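You operate a simulated robot arm through the tools that you are given. There is no shell and no other tool. Be economical: measure what you need, move in short steps, check, and stop when the job is done.

Carry out the task below with a simulated robot arm. There is one attempt and no reset: what you move stays moved.

TASK
Spread the long bed, lay the damp brick on it and tap it down to the line.
Fine: mortar from the board, by trowel; tap with the mallet; both tools back.
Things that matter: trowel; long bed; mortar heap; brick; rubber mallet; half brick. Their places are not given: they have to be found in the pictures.

It is judged by the outcome, as a careful person would: the job done as asked, and still so three seconds after it is handed in. It fails if anything else is knocked over, pushed out of place, dropped, spilled or broken.

THE ROBOT
A 6-joint arm with a two-finger parallel gripper, fixed in place. Base frame: the origin is at the foot of the arm, x ahead of it, y to its left, z up. Lengths are in mm, angles in rad, forces in N, time in s.
With the tool pointing down near the work surface it reaches from about 120 to 600 mm from the base axis. Its first joint turns from -1.152 to 1.152 rad. Payload 2.7 kg.
Tool frame: the origin (TCP) lies between the finger pads and is the grasp point; the fingertips stand 23 mm ahead of it; z points along the fingers, y is the line along which they close. The gripper opens to 94 mm. The fingers are 38 mm wide and 10 mm thick; the gripper's body (54 by 96 mm) begins 39 mm behind the TCP.
Orientation is that of the tool frame in the base frame, as a unit quaternion [w, x, y, z]. With the fingers straight down and closing along the base's y, the tool's x points along the base's -x, its y along +y and its z along -z.

THE INTERFACE
- The arm moves only by the tool move_arm. Its argument "rows" is a list of rows, each an object of numbers (a shift or turn left out is 0, a gripper value left out holds the last): "tx", "ty", "tz": the shift along the tool's x, y, z in mm; "wx", "wy", "wz": the turn, a rotation vector about the tool's x, y, z in rad; "jaw": the gripper command, from -1 (fully open) to 1 (shut), values between in proportion. In form: [{"tx": .., "ty": .., "tz": .., "wx": .., "wy": .., "wz": .., "jaw": ..}, ...]. A call has 1 to 10 rows; each row shifts and turns the commanded pose from where the row before left it, along the tool's axes as they then stand. A row lasts 0.2 s, in which the tool goes at most 50 mm and 0.15 rad; a call with a longer step from one row to the next is refused whole, and so is a gripper value outside its range. A pose out of reach is approached as far as the arm can. The call stops where the force on the tool passes 70 N (or 10 N more than at its start, if that is more) or the arm is blocked; 0.2 s more then pass. The fingers move at their own pace (about 45 mm/s each) and stop on an object; they squeeze with about 37 N. The grip force told is the motor's: it shows also when the fingers shut on nothing. Time passes only in rows, and 0.2 s behind the last, so rows that do not move let the fingers close. It gives the time, the measured TCP pose, the force on the tool (base axes), the opening and the grip force at its end, in the units of the frame above (readings bear some noise).
- Cameras (640 x 400 px; columns grow to the right, rows downward): "scene" is fixed at [80.8, -438.2, 1398.3]; the picture's right is [0.71, -0.71, 0.00], its down [-0.44, -0.44, -0.78] and it looks along [0.55, 0.55, -0.63] (base axes); focal length 355 px, centre (320, 200). "wrist" rides on the gripper at [-39, 0, -44] in the tool frame; the picture's right is [0.00, -1.00, 0.00], its down [0.97, 0.00, -0.24] and it looks along [0.24, 0.00, 0.97] (tool axes); focal length 218 px, centre (320, 200).
- get_image(camera): a new picture of that camera. No time passes.
- pixel_to_xyz(camera, pixels): for up to 12 pixels [column, row] of the newest picture of that camera ("zoom" is the newest enlarged one), the place [x, y, z] in the base frame of the surface seen there, good to about 3 mm. No time passes.
- inspect(camera, box): a new picture of the part [left, top, right, bottom] of that camera's present view, enlarged. No time passes.
- close_job(): hands the job in; it is judged then, once.

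Work in short steps. Measure before you move; look again where a grasp or a placing could have gone wrong, and mend it. You have 80 turns and 54 pictures in all, the two below and enlarged ones among them. Open the gripper and draw the arm clear of the work before you hand the job in, unless the task says otherwise; then end with one line.

The tools are called after "Request:" as a command line: name --argument value ..., lists and objects as JSON in quotes. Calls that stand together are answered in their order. move_arm: Moves the arm, as the interface text tells. Its arguments: {"type":"object","properties":{"rows":{"type":"array"}},"required":["rows"]} The other tools are called the same way: get_image (camera) takes a picture; pixel_to_xyz (camera, pixels) gives the place of the surface under pixels of a picture; inspect (camera, box) takes an enlarged picture of a part of a camera's view; close_job () hands the job in.

At the start:

```text
time: 0.0
tcp_pos: [310.1, 255.1, 1126.2]
ee_rot: [0.0, 0.001, 1.0, 0.0]
wrist_force: [-0.7, -0.2, -0.6]
gripper_width: 93.8
grasp_force: 0.0
```

scene: 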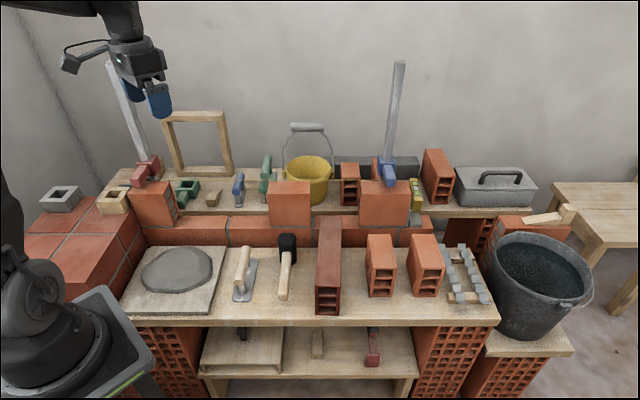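
wrist: 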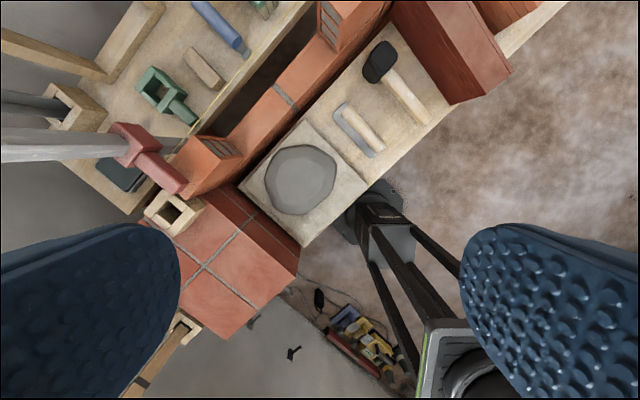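

I start by enlarging the work area to identify the trowel, mallet, bricks and beds.

Request:
inspect --camera "scene" --box '[110, 140, 350, 330]'

Request:
inspect --camera "scene" --box '[300, 140, 540, 330]'

```text
2.11 times, centred on (230, 235) of scene
```

zoom: 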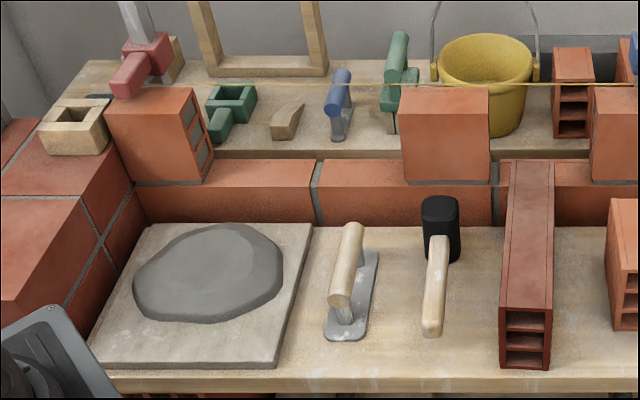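

```text
2.11 times, centred on (420, 235) of scene
```

zoom: 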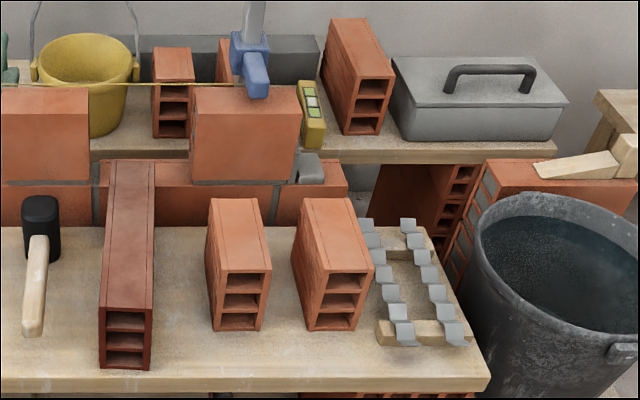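

Request:
inspect --camera "scene" --box '[110, 150, 270, 250]'

Request:
pixel_to_xyz --camera "scene" --pixels '[[160, 222], [200, 223], [224, 222], [240, 222], [153, 185], [290, 184], [385, 184], [316, 222], [180, 270], [150, 290], [205, 270], [245, 285]]'

Request:
pixel_to_xyz --camera "scene" --pixels '[[243, 247], [239, 277], [250, 275], [238, 298], [288, 243], [284, 296], [288, 262], [330, 225], [327, 280], [328, 305], [380, 240], [425, 240]]'

```text
4.00 times, centred on (190, 200) of scene
```

zoom: 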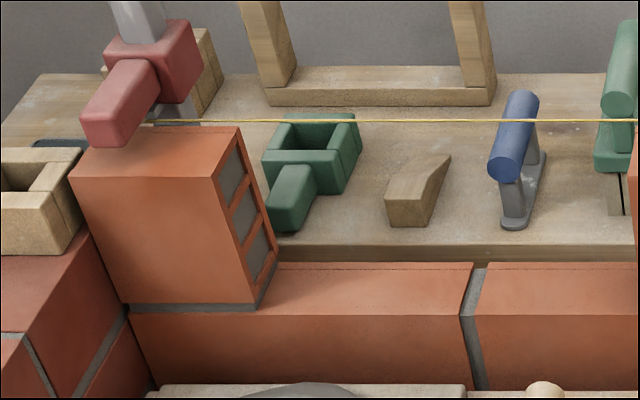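

```text
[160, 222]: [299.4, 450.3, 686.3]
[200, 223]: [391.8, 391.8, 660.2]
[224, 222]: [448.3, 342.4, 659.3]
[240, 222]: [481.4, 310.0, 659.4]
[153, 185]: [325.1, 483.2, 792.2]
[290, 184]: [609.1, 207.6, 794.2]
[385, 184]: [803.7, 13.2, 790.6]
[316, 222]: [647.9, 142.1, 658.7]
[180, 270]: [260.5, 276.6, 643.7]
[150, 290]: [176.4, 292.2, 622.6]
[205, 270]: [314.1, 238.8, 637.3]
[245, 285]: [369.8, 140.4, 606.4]
```

```text
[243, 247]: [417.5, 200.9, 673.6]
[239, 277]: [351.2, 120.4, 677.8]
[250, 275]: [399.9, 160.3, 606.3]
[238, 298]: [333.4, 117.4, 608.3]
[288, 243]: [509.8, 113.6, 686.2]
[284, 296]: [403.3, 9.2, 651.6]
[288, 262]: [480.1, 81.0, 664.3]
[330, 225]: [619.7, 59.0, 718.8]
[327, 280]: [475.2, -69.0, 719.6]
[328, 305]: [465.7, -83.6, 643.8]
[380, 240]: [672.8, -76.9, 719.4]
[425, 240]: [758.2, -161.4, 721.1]
```

The trowel handle lies along the diagonal near (385,160) at z≈675. I turn the tool by -45° and move above it for a closer look.

Request:
move_arm --rows '[{"wz": -0.1309, "jaw": -1}, {"wz": -0.1309}, {"wz": -0.1309}, {"wz": -0.1309}, {"wz": -0.1309}, {"wz": -0.1309}, {"ty": -40, "tz": 30}, {"ty": -40, "tz": 30}, {"ty": -40, "tz": 30}, {"tx": 15, "tz": 45}]'

Request:
move_arm --rows '[{"tz": 40}, {"tz": 40}, {"tz": 40}]'

Request:
get_image --camera "wrist"

Request:
get_image --camera "scene"

```text
time: 2.2
tcp_pos: [385.7, 159.2, 988.5]
ee_rot: [0.002, -0.384, 0.923, 0.0]
wrist_force: [0.3, 0.4, -0.7]
gripper_width: 93.9
grasp_force: 0.0
```

```text
time: 3.0
tcp_pos: [386.5, 160.1, 869.6]
ee_rot: [0.002, -0.383, 0.924, 0.0]
wrist_force: [-0.5, -0.1, -0.2]
gripper_width: 94.0
grasp_force: 0.3
```

```text
48 pictures are left
```

wrist: 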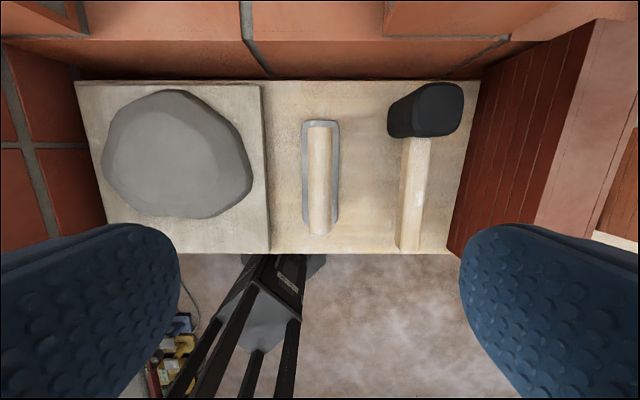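

```text
47 pictures are left
```

scene: 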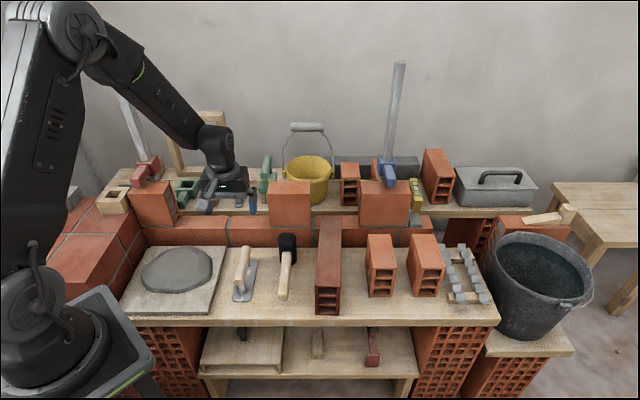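

Request:
pixel_to_xyz --camera "wrist" --pixels '[[320, 130], [320, 180], [320, 228], [310, 180], [330, 180], [320, 123], [304, 215], [336, 215], [304, 130], [336, 130], [411, 145], [411, 245]]'

Request:
pixel_to_xyz --camera "wrist" --pixels '[[180, 155], [130, 155], [230, 170], [180, 110], [180, 205], [425, 110], [398, 190], [426, 190], [100, 90], [250, 240], [250, 90], [60, 60]]'

Request:
inspect --camera "scene" --box '[215, 225, 315, 310]'

```text
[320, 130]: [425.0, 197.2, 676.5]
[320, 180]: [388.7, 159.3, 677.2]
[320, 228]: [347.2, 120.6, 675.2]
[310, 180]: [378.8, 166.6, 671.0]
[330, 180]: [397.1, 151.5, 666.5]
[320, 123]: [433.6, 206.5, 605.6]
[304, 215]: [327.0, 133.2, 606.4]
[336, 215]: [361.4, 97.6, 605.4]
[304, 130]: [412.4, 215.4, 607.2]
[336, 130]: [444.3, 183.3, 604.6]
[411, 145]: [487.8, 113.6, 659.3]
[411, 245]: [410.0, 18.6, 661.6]
```

```text
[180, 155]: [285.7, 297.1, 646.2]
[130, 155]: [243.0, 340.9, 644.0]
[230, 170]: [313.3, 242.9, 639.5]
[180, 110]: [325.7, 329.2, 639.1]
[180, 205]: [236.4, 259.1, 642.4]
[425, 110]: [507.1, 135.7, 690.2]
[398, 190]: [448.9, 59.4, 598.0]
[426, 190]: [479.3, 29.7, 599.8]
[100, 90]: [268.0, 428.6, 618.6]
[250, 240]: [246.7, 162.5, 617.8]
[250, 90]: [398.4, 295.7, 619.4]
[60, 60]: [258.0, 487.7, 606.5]
```

```text
4.71 times, centred on (265, 268) of scene
```

zoom: 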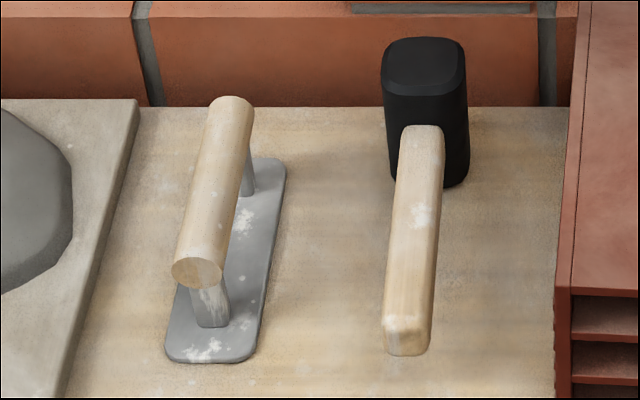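

Trowel is a float-type tool with a handle at u≈162, v≈387 (diagonal axes), top z≈677. I descend with jaws part-closed, then grip.

Request:
move_arm --rows '[{"ty": -2, "tz": 35, "jaw": -0.25}, {"tz": 40}, {"tz": 40}, {"tz": 35}, {"tz": 30}, {"tz": 15}, {"tz": 8}]'

Request:
get_image --camera "wrist"

```text
time: 4.6
tcp_pos: [386.5, 157.9, 665.8]
ee_rot: [0.002, -0.382, 0.924, 0.0]
wrist_force: [-0.4, 0.6, 0.1]
gripper_width: 58.6
grasp_force: 0.1
```

```text
45 pictures are left
```

wrist: 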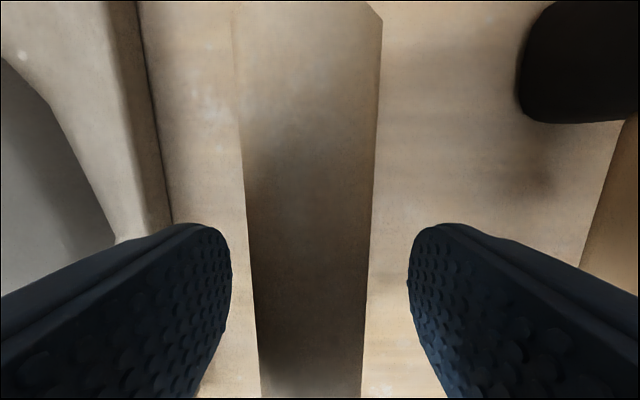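

The handle is centred between the fingers. I lower slightly, close, and lift straight up 40 mm.

Request:
move_arm --rows '[{"tz": 3, "jaw": 1}, {}, {}, {}, {}]'

Request:
move_arm --rows '[{"tz": -10}, {"tz": -30}, {"tz": -40}, {"tz": -40}, {}]'

Request:
get_image --camera "scene"

```text
time: 5.8
tcp_pos: [387.0, 158.2, 663.8]
ee_rot: [0.001, -0.384, 0.923, 0.0]
wrist_force: [-0.4, 0.2, 0.7]
gripper_width: 27.7
grasp_force: 37.2
```

```text
time: 7.0
tcp_pos: [384.4, 156.9, 786.0]
ee_rot: [0.001, -0.382, 0.924, 0.0]
wrist_force: [0.1, 0.0, 0.2]
gripper_width: 0.1
grasp_force: 37.3
```

```text
44 pictures are left
```

scene: 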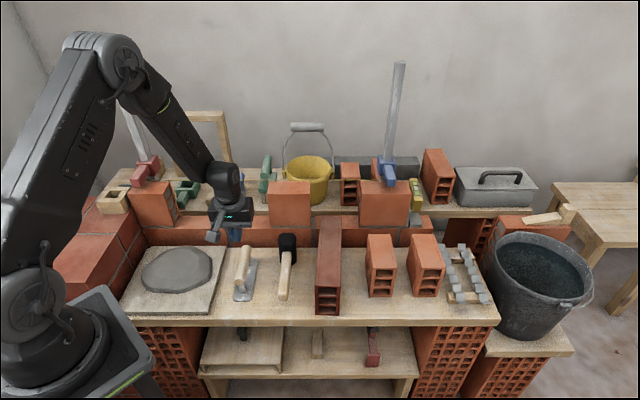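

The grip slipped off the handle (width 0.1). I reopen and check the trowel's place before trying deeper.

Request:
move_arm --rows '[{"jaw": -0.25}, {}, {}, {}]'

Request:
get_image --camera "wrist"

Request:
inspect --camera "scene" --box '[215, 225, 315, 310]'

Request:
pixel_to_xyz --camera "wrist" --pixels '[[320, 60], [300, 60], [340, 60], [320, 200], [300, 200], [340, 200]]'

Request:
pixel_to_xyz --camera "zoom" --pixels '[[195, 275], [215, 190], [232, 110], [190, 290], [210, 345], [270, 180], [205, 265], [237, 150], [198, 150]]'

```text
time: 8.0
tcp_pos: [384.3, 157.4, 785.8]
ee_rot: [0.001, -0.383, 0.924, 0.0]
wrist_force: [-0.3, -0.3, 0.2]
gripper_width: 58.8
grasp_force: 0.1
```

```text
43 pictures are left
```

wrist: 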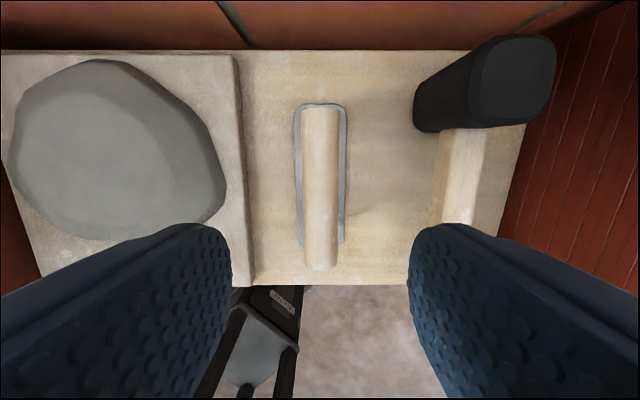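

```text
4.71 times, centred on (265, 268) of scene
```

zoom: 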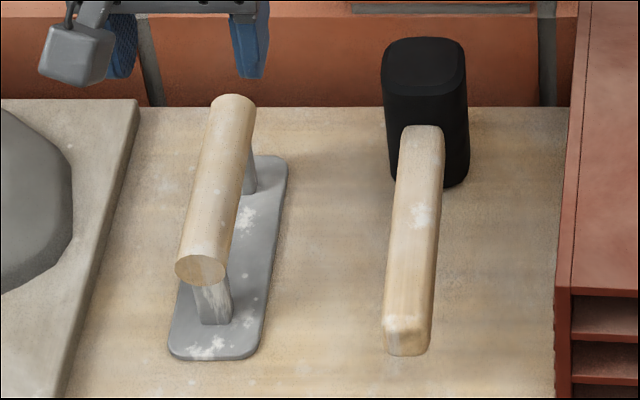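

```text
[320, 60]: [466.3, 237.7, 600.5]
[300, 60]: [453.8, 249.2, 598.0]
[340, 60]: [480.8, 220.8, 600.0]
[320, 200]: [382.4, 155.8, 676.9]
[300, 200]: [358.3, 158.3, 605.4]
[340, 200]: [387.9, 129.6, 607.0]
```

```text
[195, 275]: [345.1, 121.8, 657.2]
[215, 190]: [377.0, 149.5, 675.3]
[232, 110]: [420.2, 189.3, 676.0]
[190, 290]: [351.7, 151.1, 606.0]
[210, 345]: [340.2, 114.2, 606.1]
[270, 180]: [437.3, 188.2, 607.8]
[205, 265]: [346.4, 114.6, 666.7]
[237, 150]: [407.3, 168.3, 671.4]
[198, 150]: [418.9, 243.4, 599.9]
```

Trowel stayed put. I go deeper (TCP z≈655), grip, and lift slowly in small steps.

Request:
move_arm --rows '[{"tx": -5, "tz": 35}, {"tz": 40}, {"tz": 30}, {"tz": 18}, {"tz": 8}, {}, {"jaw": 1}, {}, {}, {}]'

Request:
move_arm --rows '[{}, {}, {"tz": -2}, {"tz": -2}, {"tz": -3}, {"tz": -3}]'

```text
time: 10.2
tcp_pos: [388.3, 162.7, 654.1]
ee_rot: [0.001, -0.383, 0.924, 0.001]
wrist_force: [-0.3, -0.3, -0.3]
gripper_width: 27.8
grasp_force: 37.1
```

```text
time: 11.6
tcp_pos: [390.6, 163.3, 663.0]
ee_rot: [0.001, -0.382, 0.924, 0.001]
wrist_force: [-0.5, -0.1, -2.0]
gripper_width: 27.8
grasp_force: 37.0
```

Request:
move_arm --rows '[{"tz": -5}, {"tz": -5}, {"tz": -8}, {"tz": -8}, {"tz": -10}]'

Request:
inspect --camera "scene" --box '[135, 180, 335, 310]'

```text
time: 12.8
tcp_pos: [391.4, 162.0, 699.8]
ee_rot: [0.001, -0.383, 0.924, 0.0]
wrist_force: [0.3, -0.1, -2.3]
gripper_width: 28.1
grasp_force: 37.3
```

```text
3.08 times, centred on (235, 245) of scene
```

zoom: 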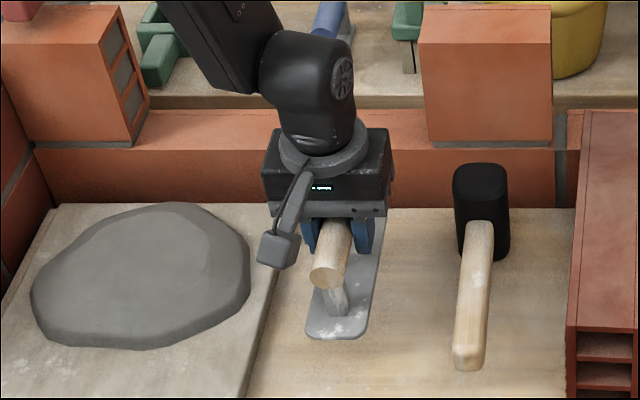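

Trowel is held. I raise it and carry it over the heap centre (u≈-10, v≈410), staying above it.

Request:
move_arm --rows '[{"tz": -20}, {"tz": -30}, {"ty": 20}, {"ty": 30}, {"ty": 35, "tx": -8}, {"ty": 35, "tx": -8}, {"ty": 30, "tx": -3}, {"ty": 22}, {"tz": 10}, {"tz": 10}]'

Request:
inspect --camera "scene" --box '[95, 170, 295, 300]'

```text
time: 15.0
tcp_pos: [280.4, 296.0, 729.1]
ee_rot: [0.001, -0.383, 0.924, 0.001]
wrist_force: [0.5, 0.9, -2.9]
gripper_width: 27.8
grasp_force: 36.9
```

```text
3.08 times, centred on (195, 235) of scene
```

zoom: 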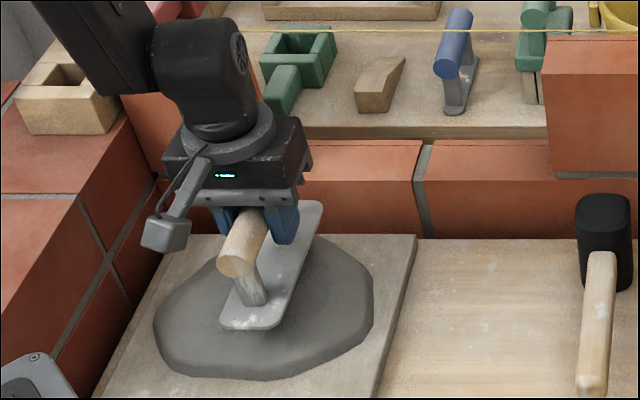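

Request:
move_arm --rows '[{"tz": 10}, {"tz": 8}, {"tz": 6}, {"tz": 4}, {"tz": 3}, {"tz": 2}, {"tz": 2}]'

Request:
inspect --camera "scene" --box '[95, 170, 295, 300]'

```text
time: 16.6
tcp_pos: [282.1, 299.2, 695.5]
ee_rot: [0.003, -0.383, 0.924, 0.002]
wrist_force: [-2.7, -6.8, 39.2]
gripper_width: 27.5
grasp_force: 36.6
```

```text
3.08 times, centred on (195, 235) of scene
```

zoom: 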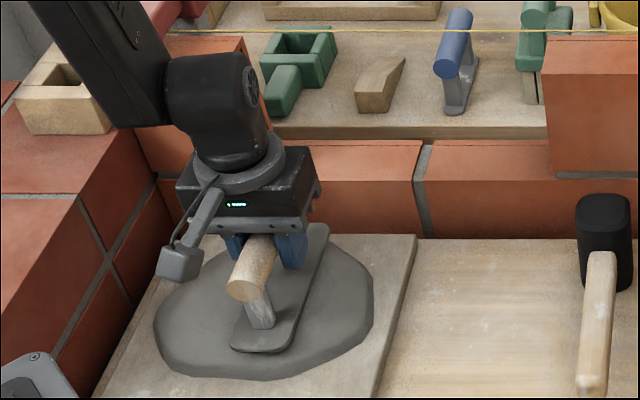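

Contact at 39 N; the blade looks mortar-coloured now. I lift and look.

Request:
move_arm --rows '[{"tz": -3}, {"tz": -5}, {"tz": -10}, {"tz": -15}, {"tz": -15}]'

Request:
inspect --camera "scene" --box '[95, 170, 295, 300]'

```text
time: 17.8
tcp_pos: [280.7, 297.4, 742.5]
ee_rot: [0.001, -0.382, 0.924, 0.0]
wrist_force: [0.7, 1.3, -2.4]
gripper_width: 27.7
grasp_force: 37.0
```

```text
3.08 times, centred on (195, 235) of scene
```

zoom: 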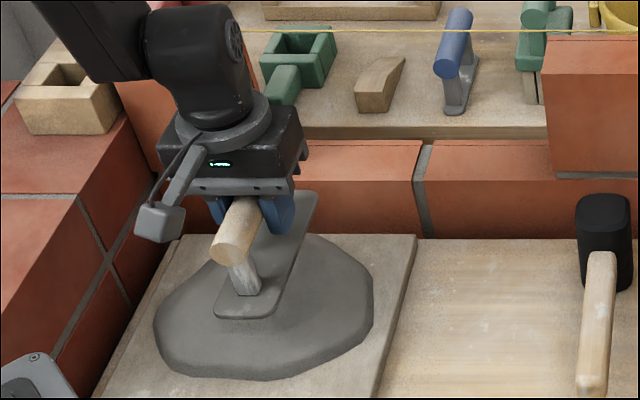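

Blade now carries mortar (colour changed to grey). Next I measure the long bed between the left and mid wall bricks.

Request:
move_arm --rows '[{"tz": -30}, {"tz": -40}]'

Request:
inspect --camera "scene" --box '[160, 160, 300, 250]'

Request:
pixel_to_xyz --camera "zoom" --pixels '[[270, 255], [270, 275], [270, 265], [400, 255], [400, 275], [480, 265], [200, 265], [100, 260], [100, 272], [490, 180], [490, 240], [495, 120]]'

```text
time: 18.4
tcp_pos: [280.6, 297.5, 813.7]
ee_rot: [0.001, -0.383, 0.924, 0.001]
wrist_force: [0.0, 0.0, -1.7]
gripper_width: 27.5
grasp_force: 37.7
```

```text
4.44 times, centred on (230, 205) of scene
```

zoom: 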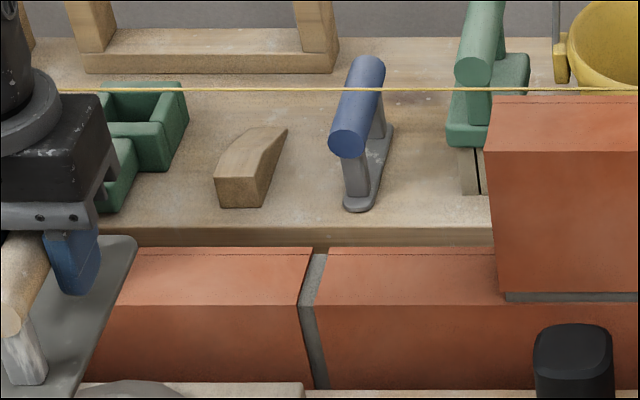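

```text
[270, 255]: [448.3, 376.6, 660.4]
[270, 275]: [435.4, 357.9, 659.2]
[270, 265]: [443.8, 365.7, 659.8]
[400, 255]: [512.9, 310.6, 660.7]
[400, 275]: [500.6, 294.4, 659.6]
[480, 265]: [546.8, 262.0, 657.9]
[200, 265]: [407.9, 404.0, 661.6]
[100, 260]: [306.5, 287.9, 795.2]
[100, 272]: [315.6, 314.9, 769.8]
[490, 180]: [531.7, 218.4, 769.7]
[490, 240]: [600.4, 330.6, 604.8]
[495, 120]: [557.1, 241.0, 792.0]
```

Request:
inspect --camera "scene" --box '[225, 165, 275, 195]'

Request:
pixel_to_xyz --camera "zoom" --pixels '[[330, 190], [330, 191], [330, 192], [330, 193], [330, 194], [330, 195], [330, 196], [330, 197], [330, 198]]'

Request:
inspect --camera "scene" --box '[355, 140, 445, 230]'

```text
12.80 times, centred on (250, 180) of scene
```

zoom: 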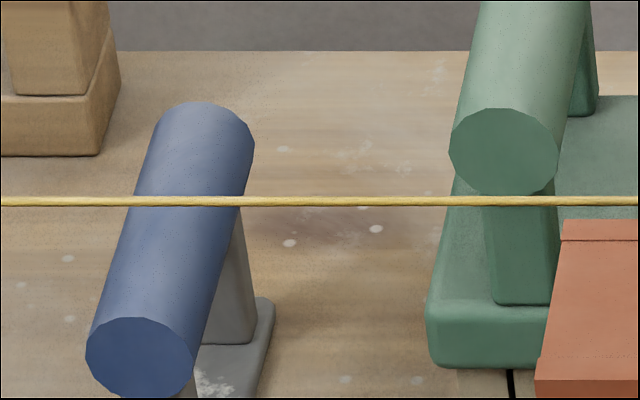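

```text
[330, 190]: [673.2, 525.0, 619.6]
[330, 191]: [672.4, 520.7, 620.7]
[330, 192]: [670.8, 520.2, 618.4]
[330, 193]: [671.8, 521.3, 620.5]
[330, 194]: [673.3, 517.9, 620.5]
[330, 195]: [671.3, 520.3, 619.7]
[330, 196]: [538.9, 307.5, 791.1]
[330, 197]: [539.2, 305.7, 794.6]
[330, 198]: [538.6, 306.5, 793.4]
```

```text
4.44 times, centred on (400, 185) of scene
```

zoom: 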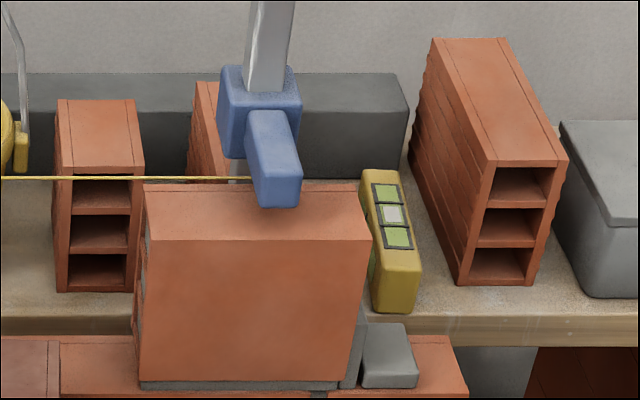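

The line sits at about (539,306,793), v≈598. I measure the wall bricks' back edge, the gripper's side box, and the damp brick.

Request:
inspect --camera "scene" --box '[255, 165, 355, 225]'

Request:
pixel_to_xyz --camera "zoom" --pixels '[[200, 102], [200, 106], [200, 112], [200, 180], [200, 188], [200, 195], [200, 94], [340, 105], [94, 250], [345, 250], [480, 340], [480, 350]]'

Request:
pixel_to_xyz --camera "scene" --pixels '[[318, 284], [338, 284], [342, 284], [316, 287], [321, 222], [340, 222], [330, 218], [330, 220], [328, 286], [328, 288], [341, 218], [322, 218]]'

Request:
get_image --camera "scene"

```text
6.40 times, centred on (305, 195) of scene
```

zoom: 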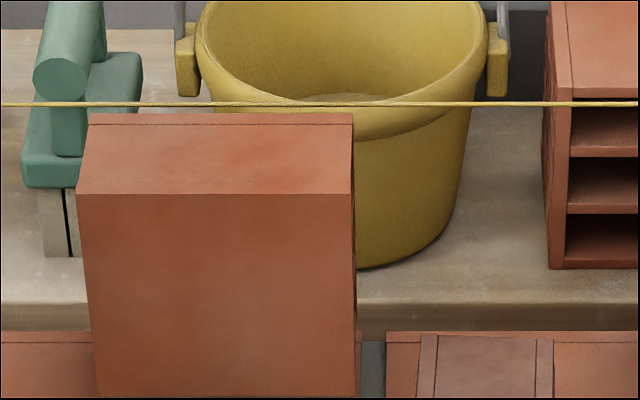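

```text
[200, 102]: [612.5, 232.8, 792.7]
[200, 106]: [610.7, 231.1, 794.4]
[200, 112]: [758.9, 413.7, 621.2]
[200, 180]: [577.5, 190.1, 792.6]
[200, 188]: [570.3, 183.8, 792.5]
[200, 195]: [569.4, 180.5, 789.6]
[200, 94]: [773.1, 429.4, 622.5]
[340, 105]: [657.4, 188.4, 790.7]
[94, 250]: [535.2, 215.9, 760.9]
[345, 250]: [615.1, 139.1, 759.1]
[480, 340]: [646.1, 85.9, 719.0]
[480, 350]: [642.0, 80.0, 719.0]
```

```text
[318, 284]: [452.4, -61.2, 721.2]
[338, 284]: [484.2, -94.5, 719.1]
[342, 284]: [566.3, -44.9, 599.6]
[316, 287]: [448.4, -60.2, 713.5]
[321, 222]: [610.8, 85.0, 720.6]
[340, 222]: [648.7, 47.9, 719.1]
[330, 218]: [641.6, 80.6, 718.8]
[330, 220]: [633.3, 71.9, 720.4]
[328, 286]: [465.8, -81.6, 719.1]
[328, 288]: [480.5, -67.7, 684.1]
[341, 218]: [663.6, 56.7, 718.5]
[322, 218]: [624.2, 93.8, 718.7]
```

```text
33 pictures are left
```

scene: 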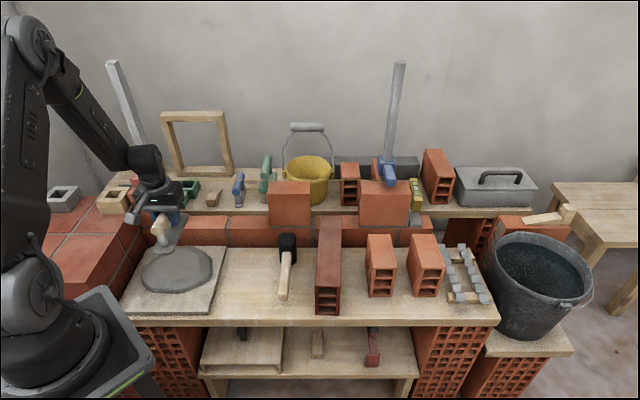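

Plan: the trowel enters under the line from the front (blade below z 793, gripper kept at v≤548). I lower in front of the wall at u≈-10, then slide in above the bed.

Request:
move_arm --rows '[{"tx": -30, "tz": 10}, {"tx": -30, "tz": 20}, {"tz": 30}, {"tz": 24}, {"tx": -15}, {"tx": -20}, {"tx": -20}, {"tx": -20}]'

Request:
inspect --camera "scene" --box '[110, 140, 310, 270]'

```text
time: 20.2
tcp_pos: [376.1, 393.4, 728.5]
ee_rot: [0.001, -0.384, 0.923, 0.0]
wrist_force: [-0.3, -0.6, -2.8]
gripper_width: 27.9
grasp_force: 37.0
```

```text
3.08 times, centred on (210, 205) of scene
```

zoom: 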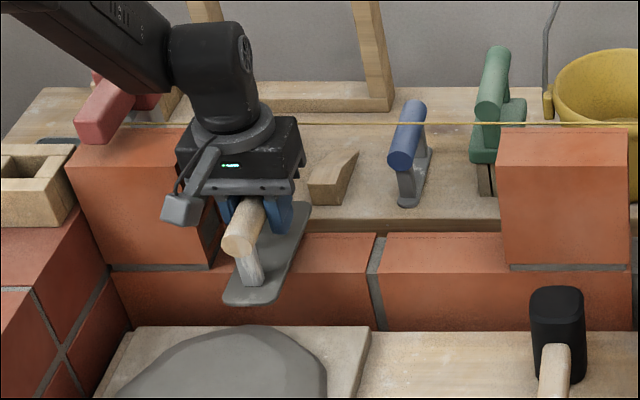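

Request:
move_arm --rows '[{"tz": 4}, {"tz": 4}, {"tz": 3}, {"tz": 2}]'

Request:
inspect --camera "scene" --box '[110, 140, 310, 270]'

```text
time: 21.2
tcp_pos: [376.8, 393.9, 715.1]
ee_rot: [0.001, -0.383, 0.924, 0.0]
wrist_force: [0.1, 0.0, -3.1]
gripper_width: 27.3
grasp_force: 37.4
```

```text
3.08 times, centred on (210, 205) of scene
```

zoom: 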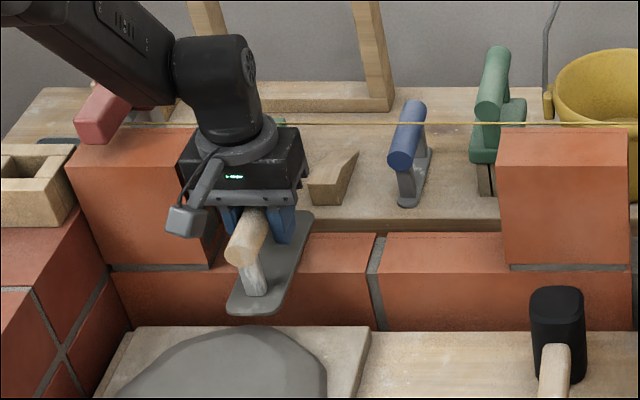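

No contact yet; I lower 2-3 mm more and begin a light sweep towards +u.

Request:
move_arm --rows '[{"tz": 2}, {"tz": 1}, {"ty": -10}, {"ty": -20}, {"ty": -20}]'

Request:
inspect --camera "scene" --box '[110, 140, 310, 270]'

```text
time: 22.4
tcp_pos: [411.8, 357.7, 713.0]
ee_rot: [0.001, -0.384, 0.923, 0.0]
wrist_force: [-0.4, -0.5, -1.9]
gripper_width: 28.0
grasp_force: 36.9
```

```text
3.08 times, centred on (210, 205) of scene
```

zoom: 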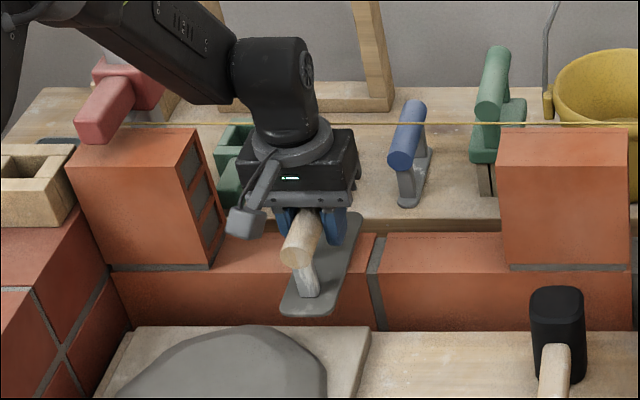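

Request:
move_arm --rows '[{"tz": 1}, {"tz": 1}, {"tz": 1}, {}]'

```text
time: 23.4
tcp_pos: [412.6, 358.7, 711.3]
ee_rot: [0.002, -0.384, 0.923, 0.001]
wrist_force: [-5.2, -6.3, 18.6]
gripper_width: 27.9
grasp_force: 37.0
```

Contact (about 20 N). I sweep toward +u with this light contact and look.

Request:
move_arm --rows '[{"ty": -10}, {"ty": -15}, {"ty": -15}]'

Request:
inspect --camera "scene" --box '[110, 140, 310, 270]'

```text
time: 24.2
tcp_pos: [441.1, 333.0, 711.2]
ee_rot: [0.004, -0.384, 0.923, 0.001]
wrist_force: [-7.6, 8.9, 24.1]
gripper_width: 28.0
grasp_force: 37.0
```

```text
3.08 times, centred on (210, 205) of scene
```

zoom: 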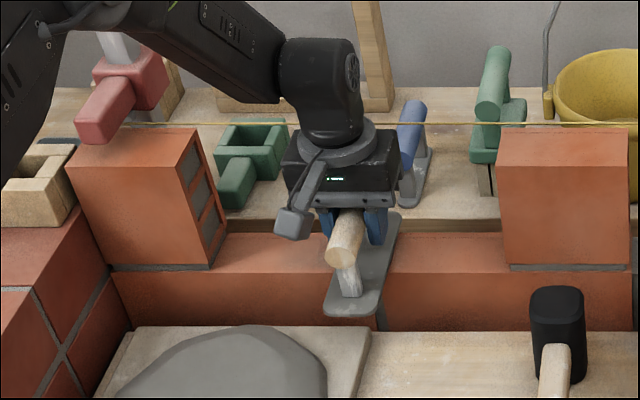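

Request:
move_arm --rows '[{"ty": -20}, {"ty": -20}, {"ty": -20}, {"ty": -20}, {"ty": -8}]'

Request:
inspect --camera "scene" --box '[110, 140, 310, 270]'

```text
time: 25.4
tcp_pos: [504.6, 267.1, 710.8]
ee_rot: [0.002, -0.383, 0.924, 0.0]
wrist_force: [-5.6, 7.7, 20.5]
gripper_width: 27.6
grasp_force: 36.9
```

```text
3.08 times, centred on (210, 205) of scene
```

zoom: 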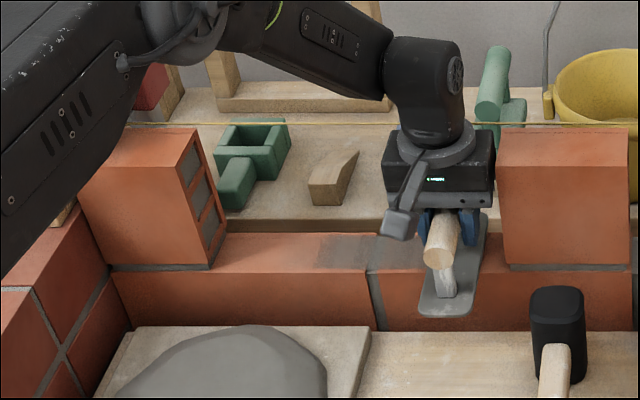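

A grey film shows along zoom x 320–390: mortar is being laid under the sweep. I sweep back leftward along the whole bed.

Request:
move_arm --rows '[{"ty": 20}, {"ty": 25}, {"ty": 25}, {"ty": 25}, {"ty": 25}, {"ty": 25}, {"ty": 25}, {"ty": 18}]'

Request:
inspect --camera "scene" --box '[110, 140, 310, 270]'

```text
time: 27.2
tcp_pos: [372.1, 401.2, 711.8]
ee_rot: [0.004, -0.383, 0.924, 0.002]
wrist_force: [10.3, -10.4, 33.0]
gripper_width: 27.8
grasp_force: 37.7
```

```text
3.08 times, centred on (210, 205) of scene
```

zoom: 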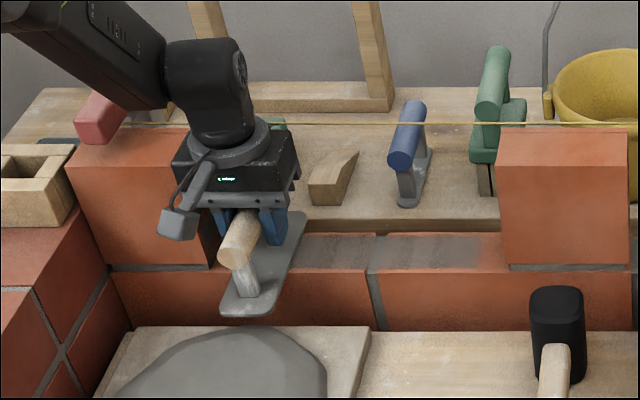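

Bed is grey but patchy. I lift slightly, back out from under the line, and check the bed before fetching a second load.

Request:
move_arm --rows '[{"tz": -5}, {"tz": -10}, {"tx": 20}, {"tx": 30}, {"tx": 30}, {"tz": -20}, {"tz": -20, "tx": 20}, {"tx": 30, "ty": -5}]'

Request:
inspect --camera "scene" --box '[110, 160, 310, 290]'

```text
time: 29.0
tcp_pos: [280.1, 303.7, 765.6]
ee_rot: [0.001, -0.383, 0.924, 0.0]
wrist_force: [-0.4, -1.0, -3.1]
gripper_width: 27.9
grasp_force: 37.4
```

```text
3.08 times, centred on (210, 225) of scene
```

zoom: 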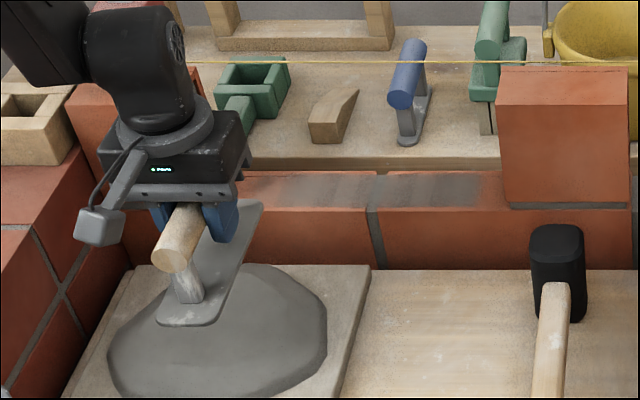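

Thin film from zoom x≈250 to 475. I take a second load.

Request:
move_arm --rows '[{"tz": 20}, {"tz": 22}, {"tz": 12}, {"tz": 8}, {"tz": 4}, {"tz": 3}, {"tz": -4}, {"tz": -10}, {"tz": -20}, {"tx": -10, "tz": -8}]'

Request:
inspect --camera "scene" --box '[110, 160, 310, 290]'

```text
time: 31.2
tcp_pos: [287.3, 310.5, 738.0]
ee_rot: [0.001, -0.382, 0.924, 0.001]
wrist_force: [0.1, 0.4, -1.9]
gripper_width: 27.5
grasp_force: 37.1
```

```text
3.08 times, centred on (210, 225) of scene
```

zoom: 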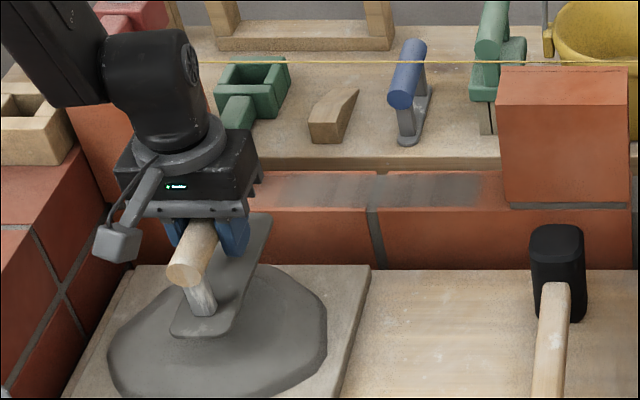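

Loaded again. I slide in under the line and sweep from u≈-20 to 165 and back.

Request:
move_arm --rows '[{"tx": -25, "tz": 4}, {"tx": -35, "tz": 4}, {"tx": -35, "tz": 4}, {"tx": -29}, {"tz": 8}, {"tz": 5}, {"tz": 2}, {"tz": 1}]'

```text
time: 33.0
tcp_pos: [375.0, 399.5, 712.4]
ee_rot: [0.003, -0.383, 0.924, 0.001]
wrist_force: [-8.2, -6.9, 22.3]
gripper_width: 27.6
grasp_force: 37.6
```

Request:
move_arm --rows '[{"ty": 6}, {"ty": -15}, {"ty": -20}, {"ty": -22}, {"ty": -22}, {"ty": -22}, {"ty": -22}, {"ty": -22}, {"ty": -25}, {"ty": -22}]'

Request:
inspect --camera "scene" --box '[110, 160, 310, 290]'

```text
time: 35.2
tcp_pos: [509.1, 267.5, 712.9]
ee_rot: [0.003, -0.382, 0.924, 0.0]
wrist_force: [-6.2, 5.4, 23.1]
gripper_width: 27.6
grasp_force: 37.5
```

```text
3.08 times, centred on (210, 225) of scene
```

zoom: 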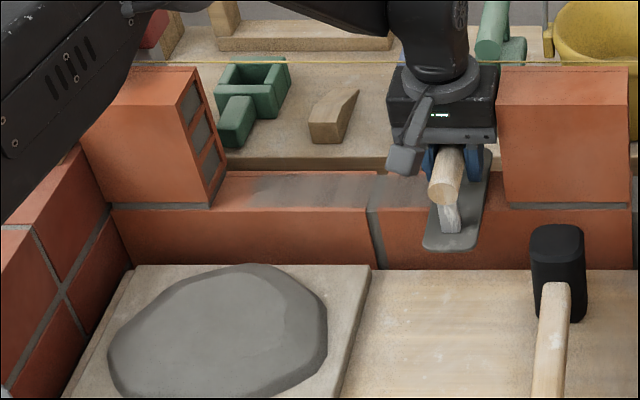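

Request:
move_arm --rows '[{"ty": 22}, {"ty": 25}, {"ty": 25}, {"ty": 25}, {"ty": 25}, {"ty": 25}, {"ty": 25}, {"ty": 20}, {"ty": 5}]'

Request:
move_arm --rows '[{"tz": -5}, {"tz": -10}, {"tx": 20}, {"tx": 30}, {"tx": 30}, {"tz": -20}, {"tz": -20, "tx": 20}, {"tx": 30, "ty": -5}]'

Request:
inspect --camera "scene" --box '[110, 160, 310, 290]'

Request:
pixel_to_xyz --camera "zoom" --pixels '[[220, 190], [250, 190], [300, 190], [350, 190], [410, 190], [450, 190], [490, 190], [350, 178], [350, 202], [350, 172], [350, 207], [470, 190]]'

```text
time: 37.2
tcp_pos: [373.8, 402.0, 711.9]
ee_rot: [0.003, -0.382, 0.924, 0.0]
wrist_force: [24.2, -30.6, 27.2]
gripper_width: 27.7
grasp_force: 37.3
```

```text
time: 39.0
tcp_pos: [281.8, 312.0, 763.6]
ee_rot: [0.0, -0.383, 0.924, 0.001]
wrist_force: [0.6, -0.7, -1.8]
gripper_width: 27.4
grasp_force: 36.9
```

```text
3.08 times, centred on (210, 225) of scene
```

zoom: 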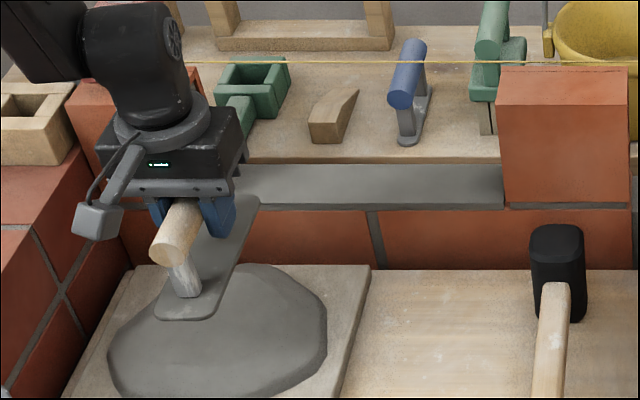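

```text
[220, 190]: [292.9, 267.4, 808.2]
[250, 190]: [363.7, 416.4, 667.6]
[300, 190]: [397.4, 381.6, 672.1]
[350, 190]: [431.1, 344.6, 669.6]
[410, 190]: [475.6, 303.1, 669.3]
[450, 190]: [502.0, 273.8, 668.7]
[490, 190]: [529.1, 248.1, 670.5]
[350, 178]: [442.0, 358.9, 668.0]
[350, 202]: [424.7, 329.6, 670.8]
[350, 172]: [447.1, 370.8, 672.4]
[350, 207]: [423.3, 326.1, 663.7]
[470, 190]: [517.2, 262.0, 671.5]
```

The full bed is formed: uniform at z≈670 (zoom x 245–505). Now I return the trowel to its place (u≈161, v≈388).

Request:
move_arm --rows '[{"ty": -20, "tx": 6}, {"ty": -32, "tx": 6}, {"ty": -35, "tx": 6}, {"ty": -35, "tx": 6}, {"ty": -32, "tx": 5}, {"ty": -20, "tx": 3}, {"ty": -8}, {"tz": 30}, {"tz": 30}, {"tz": 30}]'

Request:
move_arm --rows '[{"tz": 6}, {"tz": 5}, {"tz": 3}, {"tz": 2}]'

```text
time: 41.2
tcp_pos: [387.7, 158.8, 673.7]
ee_rot: [0.002, -0.383, 0.924, 0.001]
wrist_force: [-0.2, 1.2, -1.6]
gripper_width: 27.7
grasp_force: 37.2
```

```text
time: 42.2
tcp_pos: [387.3, 160.8, 658.2]
ee_rot: [0.0, -0.384, 0.923, 0.0]
wrist_force: [0.6, 0.5, -2.4]
gripper_width: 27.6
grasp_force: 37.1
```

Request:
move_arm --rows '[{"tz": 1}, {"tz": 1}, {"tz": 1}, {"tz": 1}, {}]'

```text
time: 43.4
tcp_pos: [386.4, 159.7, 654.1]
ee_rot: [0.001, -0.382, 0.924, 0.0]
wrist_force: [0.4, -0.4, -2.4]
gripper_width: 27.1
grasp_force: 36.7
```

Request:
move_arm --rows '[{"tz": 1}, {"tz": 1}, {"tz": 0.7}, {"tz": 0.5}, {}]'

```text
time: 44.6
tcp_pos: [386.9, 159.6, 651.2]
ee_rot: [0.001, -0.382, 0.924, 0.0]
wrist_force: [-0.5, -1.7, 2.6]
gripper_width: 27.7
grasp_force: 37.5
```

Touching the bench (force turned positive). I release and rise.

Request:
move_arm --rows '[{"jaw": -0.25}, {}, {}, {}, {"tz": -20}, {"tz": -40}, {"tz": -40}, {"tz": -40}, {"tz": -40}]'

Request:
get_image --camera "scene"

```text
time: 46.6
tcp_pos: [385.6, 158.8, 830.0]
ee_rot: [0.001, -0.384, 0.924, 0.0]
wrist_force: [-1.0, -0.5, 0.1]
gripper_width: 58.7
grasp_force: 0.2
```

```text
22 pictures are left
```

scene: 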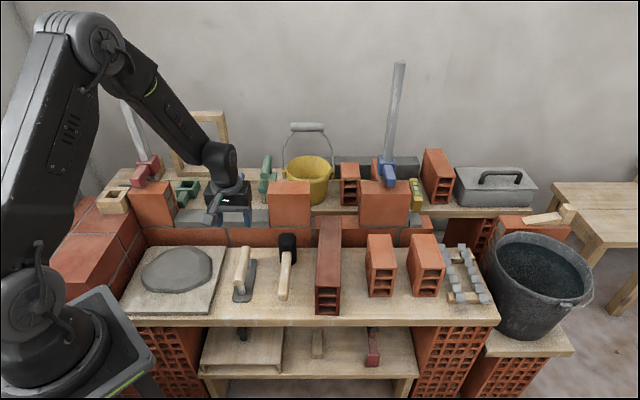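

Trowel is back in place. I go above the damp brick and look with the wrist camera.

Request:
move_arm --rows '[{"ty": -30, "tz": -20, "jaw": -1}, {"ty": -40, "tz": -20}, {"ty": -40}, {"ty": -40}, {"ty": -40}, {"ty": -30}, {"ty": -10}, {}]'

Request:
get_image --camera "wrist"

```text
time: 48.4
tcp_pos: [548.6, -4.2, 873.0]
ee_rot: [0.0, -0.384, 0.923, 0.001]
wrist_force: [0.0, 0.6, 0.6]
gripper_width: 94.0
grasp_force: 0.1
```

```text
21 pictures are left
```

wrist: 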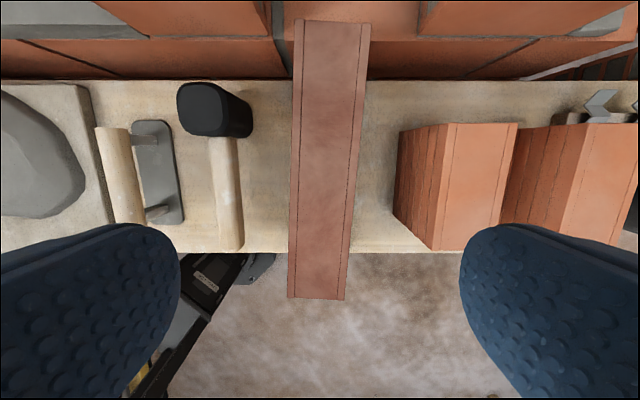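

Request:
pixel_to_xyz --camera "wrist" --pixels '[[306, 26], [366, 30], [293, 292], [341, 294], [301, 130], [354, 130], [296, 200], [348, 200], [337, 28], [318, 290], [290, 240], [353, 240]]'

```text
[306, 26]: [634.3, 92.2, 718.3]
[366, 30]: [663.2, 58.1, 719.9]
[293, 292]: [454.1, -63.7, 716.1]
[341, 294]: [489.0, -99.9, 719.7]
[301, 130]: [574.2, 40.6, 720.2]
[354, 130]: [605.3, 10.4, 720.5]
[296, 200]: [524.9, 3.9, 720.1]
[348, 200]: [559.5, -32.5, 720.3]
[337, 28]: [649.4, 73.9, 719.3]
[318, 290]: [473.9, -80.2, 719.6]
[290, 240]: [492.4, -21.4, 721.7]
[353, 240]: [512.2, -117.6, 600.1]
```

Brick centre at u≈398, v≈394, yawed about 0.06 rad. I align, descend with opening ≈76, and grip at TCP z≈708.

Request:
move_arm --rows '[{"tx": -9, "ty": -7, "jaw": -0.62}, {"wz": 0.06}, {"tz": 30}, {"tz": 35}, {"tz": 30}, {"tz": 20}, {"tz": 15}]'

Request:
get_image --camera "wrist"

```text
time: 50.0
tcp_pos: [558.8, -2.2, 740.1]
ee_rot: [0.001, -0.356, 0.935, 0.001]
wrist_force: [0.4, 0.0, 0.1]
gripper_width: 76.3
grasp_force: 0.0
```

```text
20 pictures are left
```

wrist: 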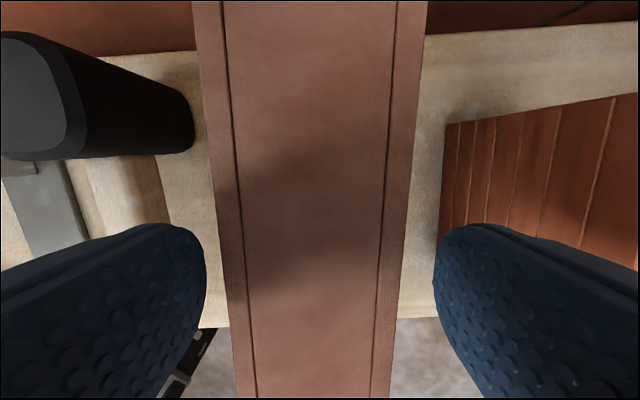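

Aligned (edges symmetric about column ~311). I shift 2 mm, descend to z≈708 and close.

Request:
move_arm --rows '[{"ty": 2.5, "tz": 12}, {"tz": 12}, {"tz": 8}, {"jaw": 1}, {}, {}, {}, {}]'

Request:
move_arm --rows '[{"tz": -2}, {"tz": -3}, {"tz": -4}, {"tz": -5}, {"tz": -6}, {}]'

```text
time: 51.8
tcp_pos: [558.9, 1.5, 708.6]
ee_rot: [0.001, -0.355, 0.935, 0.0]
wrist_force: [3.3, -3.1, -0.3]
gripper_width: 59.8
grasp_force: 37.4
```

```text
time: 53.2
tcp_pos: [558.3, 1.3, 729.9]
ee_rot: [0.001, -0.356, 0.935, 0.0]
wrist_force: [-0.6, 0.5, -12.2]
gripper_width: 59.7
grasp_force: 36.8
```

Brick is held (12 N, width 59.8). I lift high, carry it over toward the bed, and turn it to lie along the wall.

Request:
move_arm --rows '[{"tz": -15}, {"tz": -25}, {"tz": -35}, {"tz": -35}, {"tz": -35}, {"tz": -30}, {"tz": -25}]'

Request:
move_arm --rows '[{"ty": 15}, {"ty": 25, "wz": -0.05}, {"ty": 30, "wz": -0.1}, {"ty": 30, "wz": -0.12}, {"ty": 30, "wz": -0.12}, {"ty": 25, "wz": -0.12}, {"ty": 20, "wz": -0.12}, {"wz": -0.12}, {"wz": -0.12}, {"wz": -0.12}]'

```text
time: 54.8
tcp_pos: [557.6, 2.7, 929.9]
ee_rot: [0.001, -0.356, 0.935, 0.0]
wrist_force: [-0.9, 0.1, -11.8]
gripper_width: 60.2
grasp_force: 36.3
```

```text
time: 57.0
tcp_pos: [420.5, 106.3, 929.5]
ee_rot: [-0.001, 0.758, -0.652, 0.0]
wrist_force: [-1.0, 0.2, -11.7]
gripper_width: 59.9
grasp_force: 36.7
```

Request:
move_arm --rows '[{"wz": -0.12}, {"wz": -0.12}, {"wz": -0.12}, {"wz": -0.12}, {"wz": -0.1}, {"wz": -0.055}, {}]'

```text
time: 58.6
tcp_pos: [419.6, 105.6, 930.5]
ee_rot: [0.0, 0.923, -0.384, 0.0]
wrist_force: [-0.7, 0.2, -12.6]
gripper_width: 59.8
grasp_force: 37.3
```

Brick is along the wall now. I check the scene and measure both ends of the bed.

Request:
inspect --camera "scene" --box '[130, 140, 290, 250]'

Request:
pixel_to_xyz --camera "zoom" --pixels '[[150, 180], [160, 300], [175, 330], [180, 310], [190, 310], [200, 310], [210, 310], [230, 310], [520, 310], [540, 310], [550, 310], [560, 250]]'

```text
3.64 times, centred on (210, 195) of scene
```

zoom: 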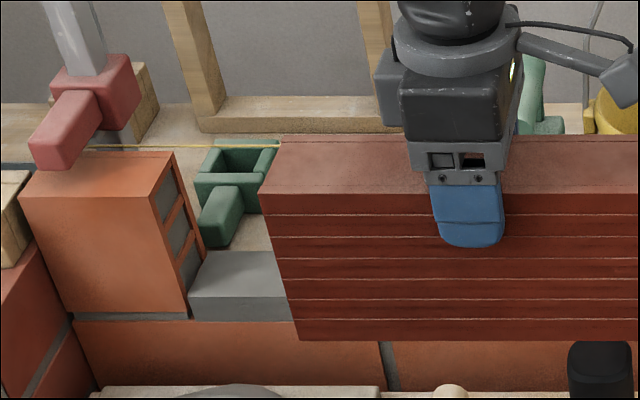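

```text
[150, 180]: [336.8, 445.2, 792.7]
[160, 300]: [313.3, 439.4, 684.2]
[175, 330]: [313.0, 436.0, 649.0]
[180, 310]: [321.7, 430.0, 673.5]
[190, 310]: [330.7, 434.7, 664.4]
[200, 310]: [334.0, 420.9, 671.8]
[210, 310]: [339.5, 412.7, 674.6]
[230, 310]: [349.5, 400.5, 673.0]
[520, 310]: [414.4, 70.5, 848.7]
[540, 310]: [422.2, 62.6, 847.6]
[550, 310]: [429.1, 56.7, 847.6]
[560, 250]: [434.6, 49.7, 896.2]
```

The left end of the bed looks thick; I measure it more closely.

Request:
pixel_to_xyz --camera "zoom" --pixels '[[200, 270], [220, 270], [240, 270], [260, 270], [240, 255], [240, 285], [240, 295], [240, 318], [240, 325], [205, 290], [280, 300], [192, 315]]'

Request:
move_arm --rows '[{"ty": -10}]'

Request:
get_image --camera "wrist"

```text
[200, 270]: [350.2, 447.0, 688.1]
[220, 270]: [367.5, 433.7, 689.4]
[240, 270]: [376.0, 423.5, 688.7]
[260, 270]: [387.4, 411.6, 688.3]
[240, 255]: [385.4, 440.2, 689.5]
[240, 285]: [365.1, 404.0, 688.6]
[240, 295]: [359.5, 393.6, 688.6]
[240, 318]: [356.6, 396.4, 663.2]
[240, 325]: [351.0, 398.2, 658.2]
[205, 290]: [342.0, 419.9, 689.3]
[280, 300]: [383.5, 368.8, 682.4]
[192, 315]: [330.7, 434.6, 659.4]
```

```text
time: 59.0
tcp_pos: [427.3, 112.6, 929.4]
ee_rot: [0.0, 0.923, -0.384, 0.0]
wrist_force: [-0.3, 0.3, -12.5]
gripper_width: 59.9
grasp_force: 36.8
```

```text
18 pictures are left
```

wrist: 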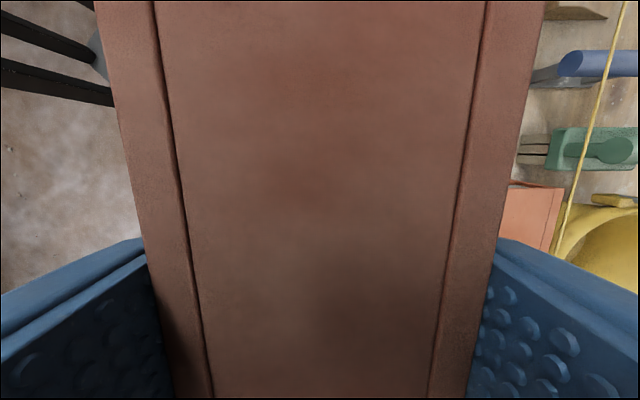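

Bed top is now z≈689 over its left end (thick joint to tap down). I carry the brick above the bed: target u≈70, v≈555.

Request:
move_arm --rows '[{"tx": -20, "ty": -20}, {"tx": -32, "ty": -32}, {"tx": -35, "ty": -35}, {"tx": -32, "ty": -35}, {"tx": -25, "ty": -30}, {"tx": -10.5, "ty": -15}, {"ty": -6}, {}]'

Request:
inspect --camera "scene" --box '[130, 110, 330, 250]'

```text
time: 60.8
tcp_pos: [440.3, 343.3, 928.6]
ee_rot: [-0.001, 0.923, -0.385, 0.001]
wrist_force: [0.3, 0.0, -11.2]
gripper_width: 59.7
grasp_force: 37.0
```

```text
2.86 times, centred on (230, 180) of scene
```

zoom: 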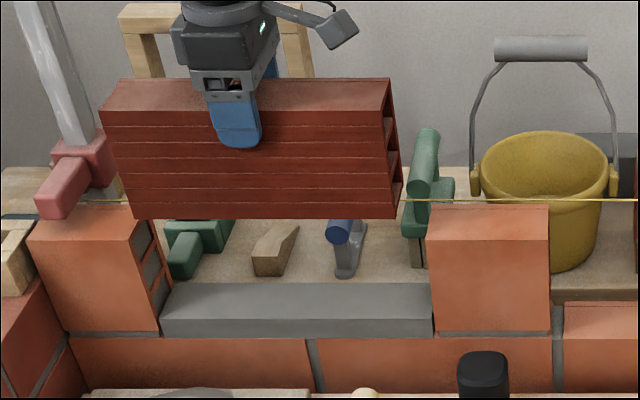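

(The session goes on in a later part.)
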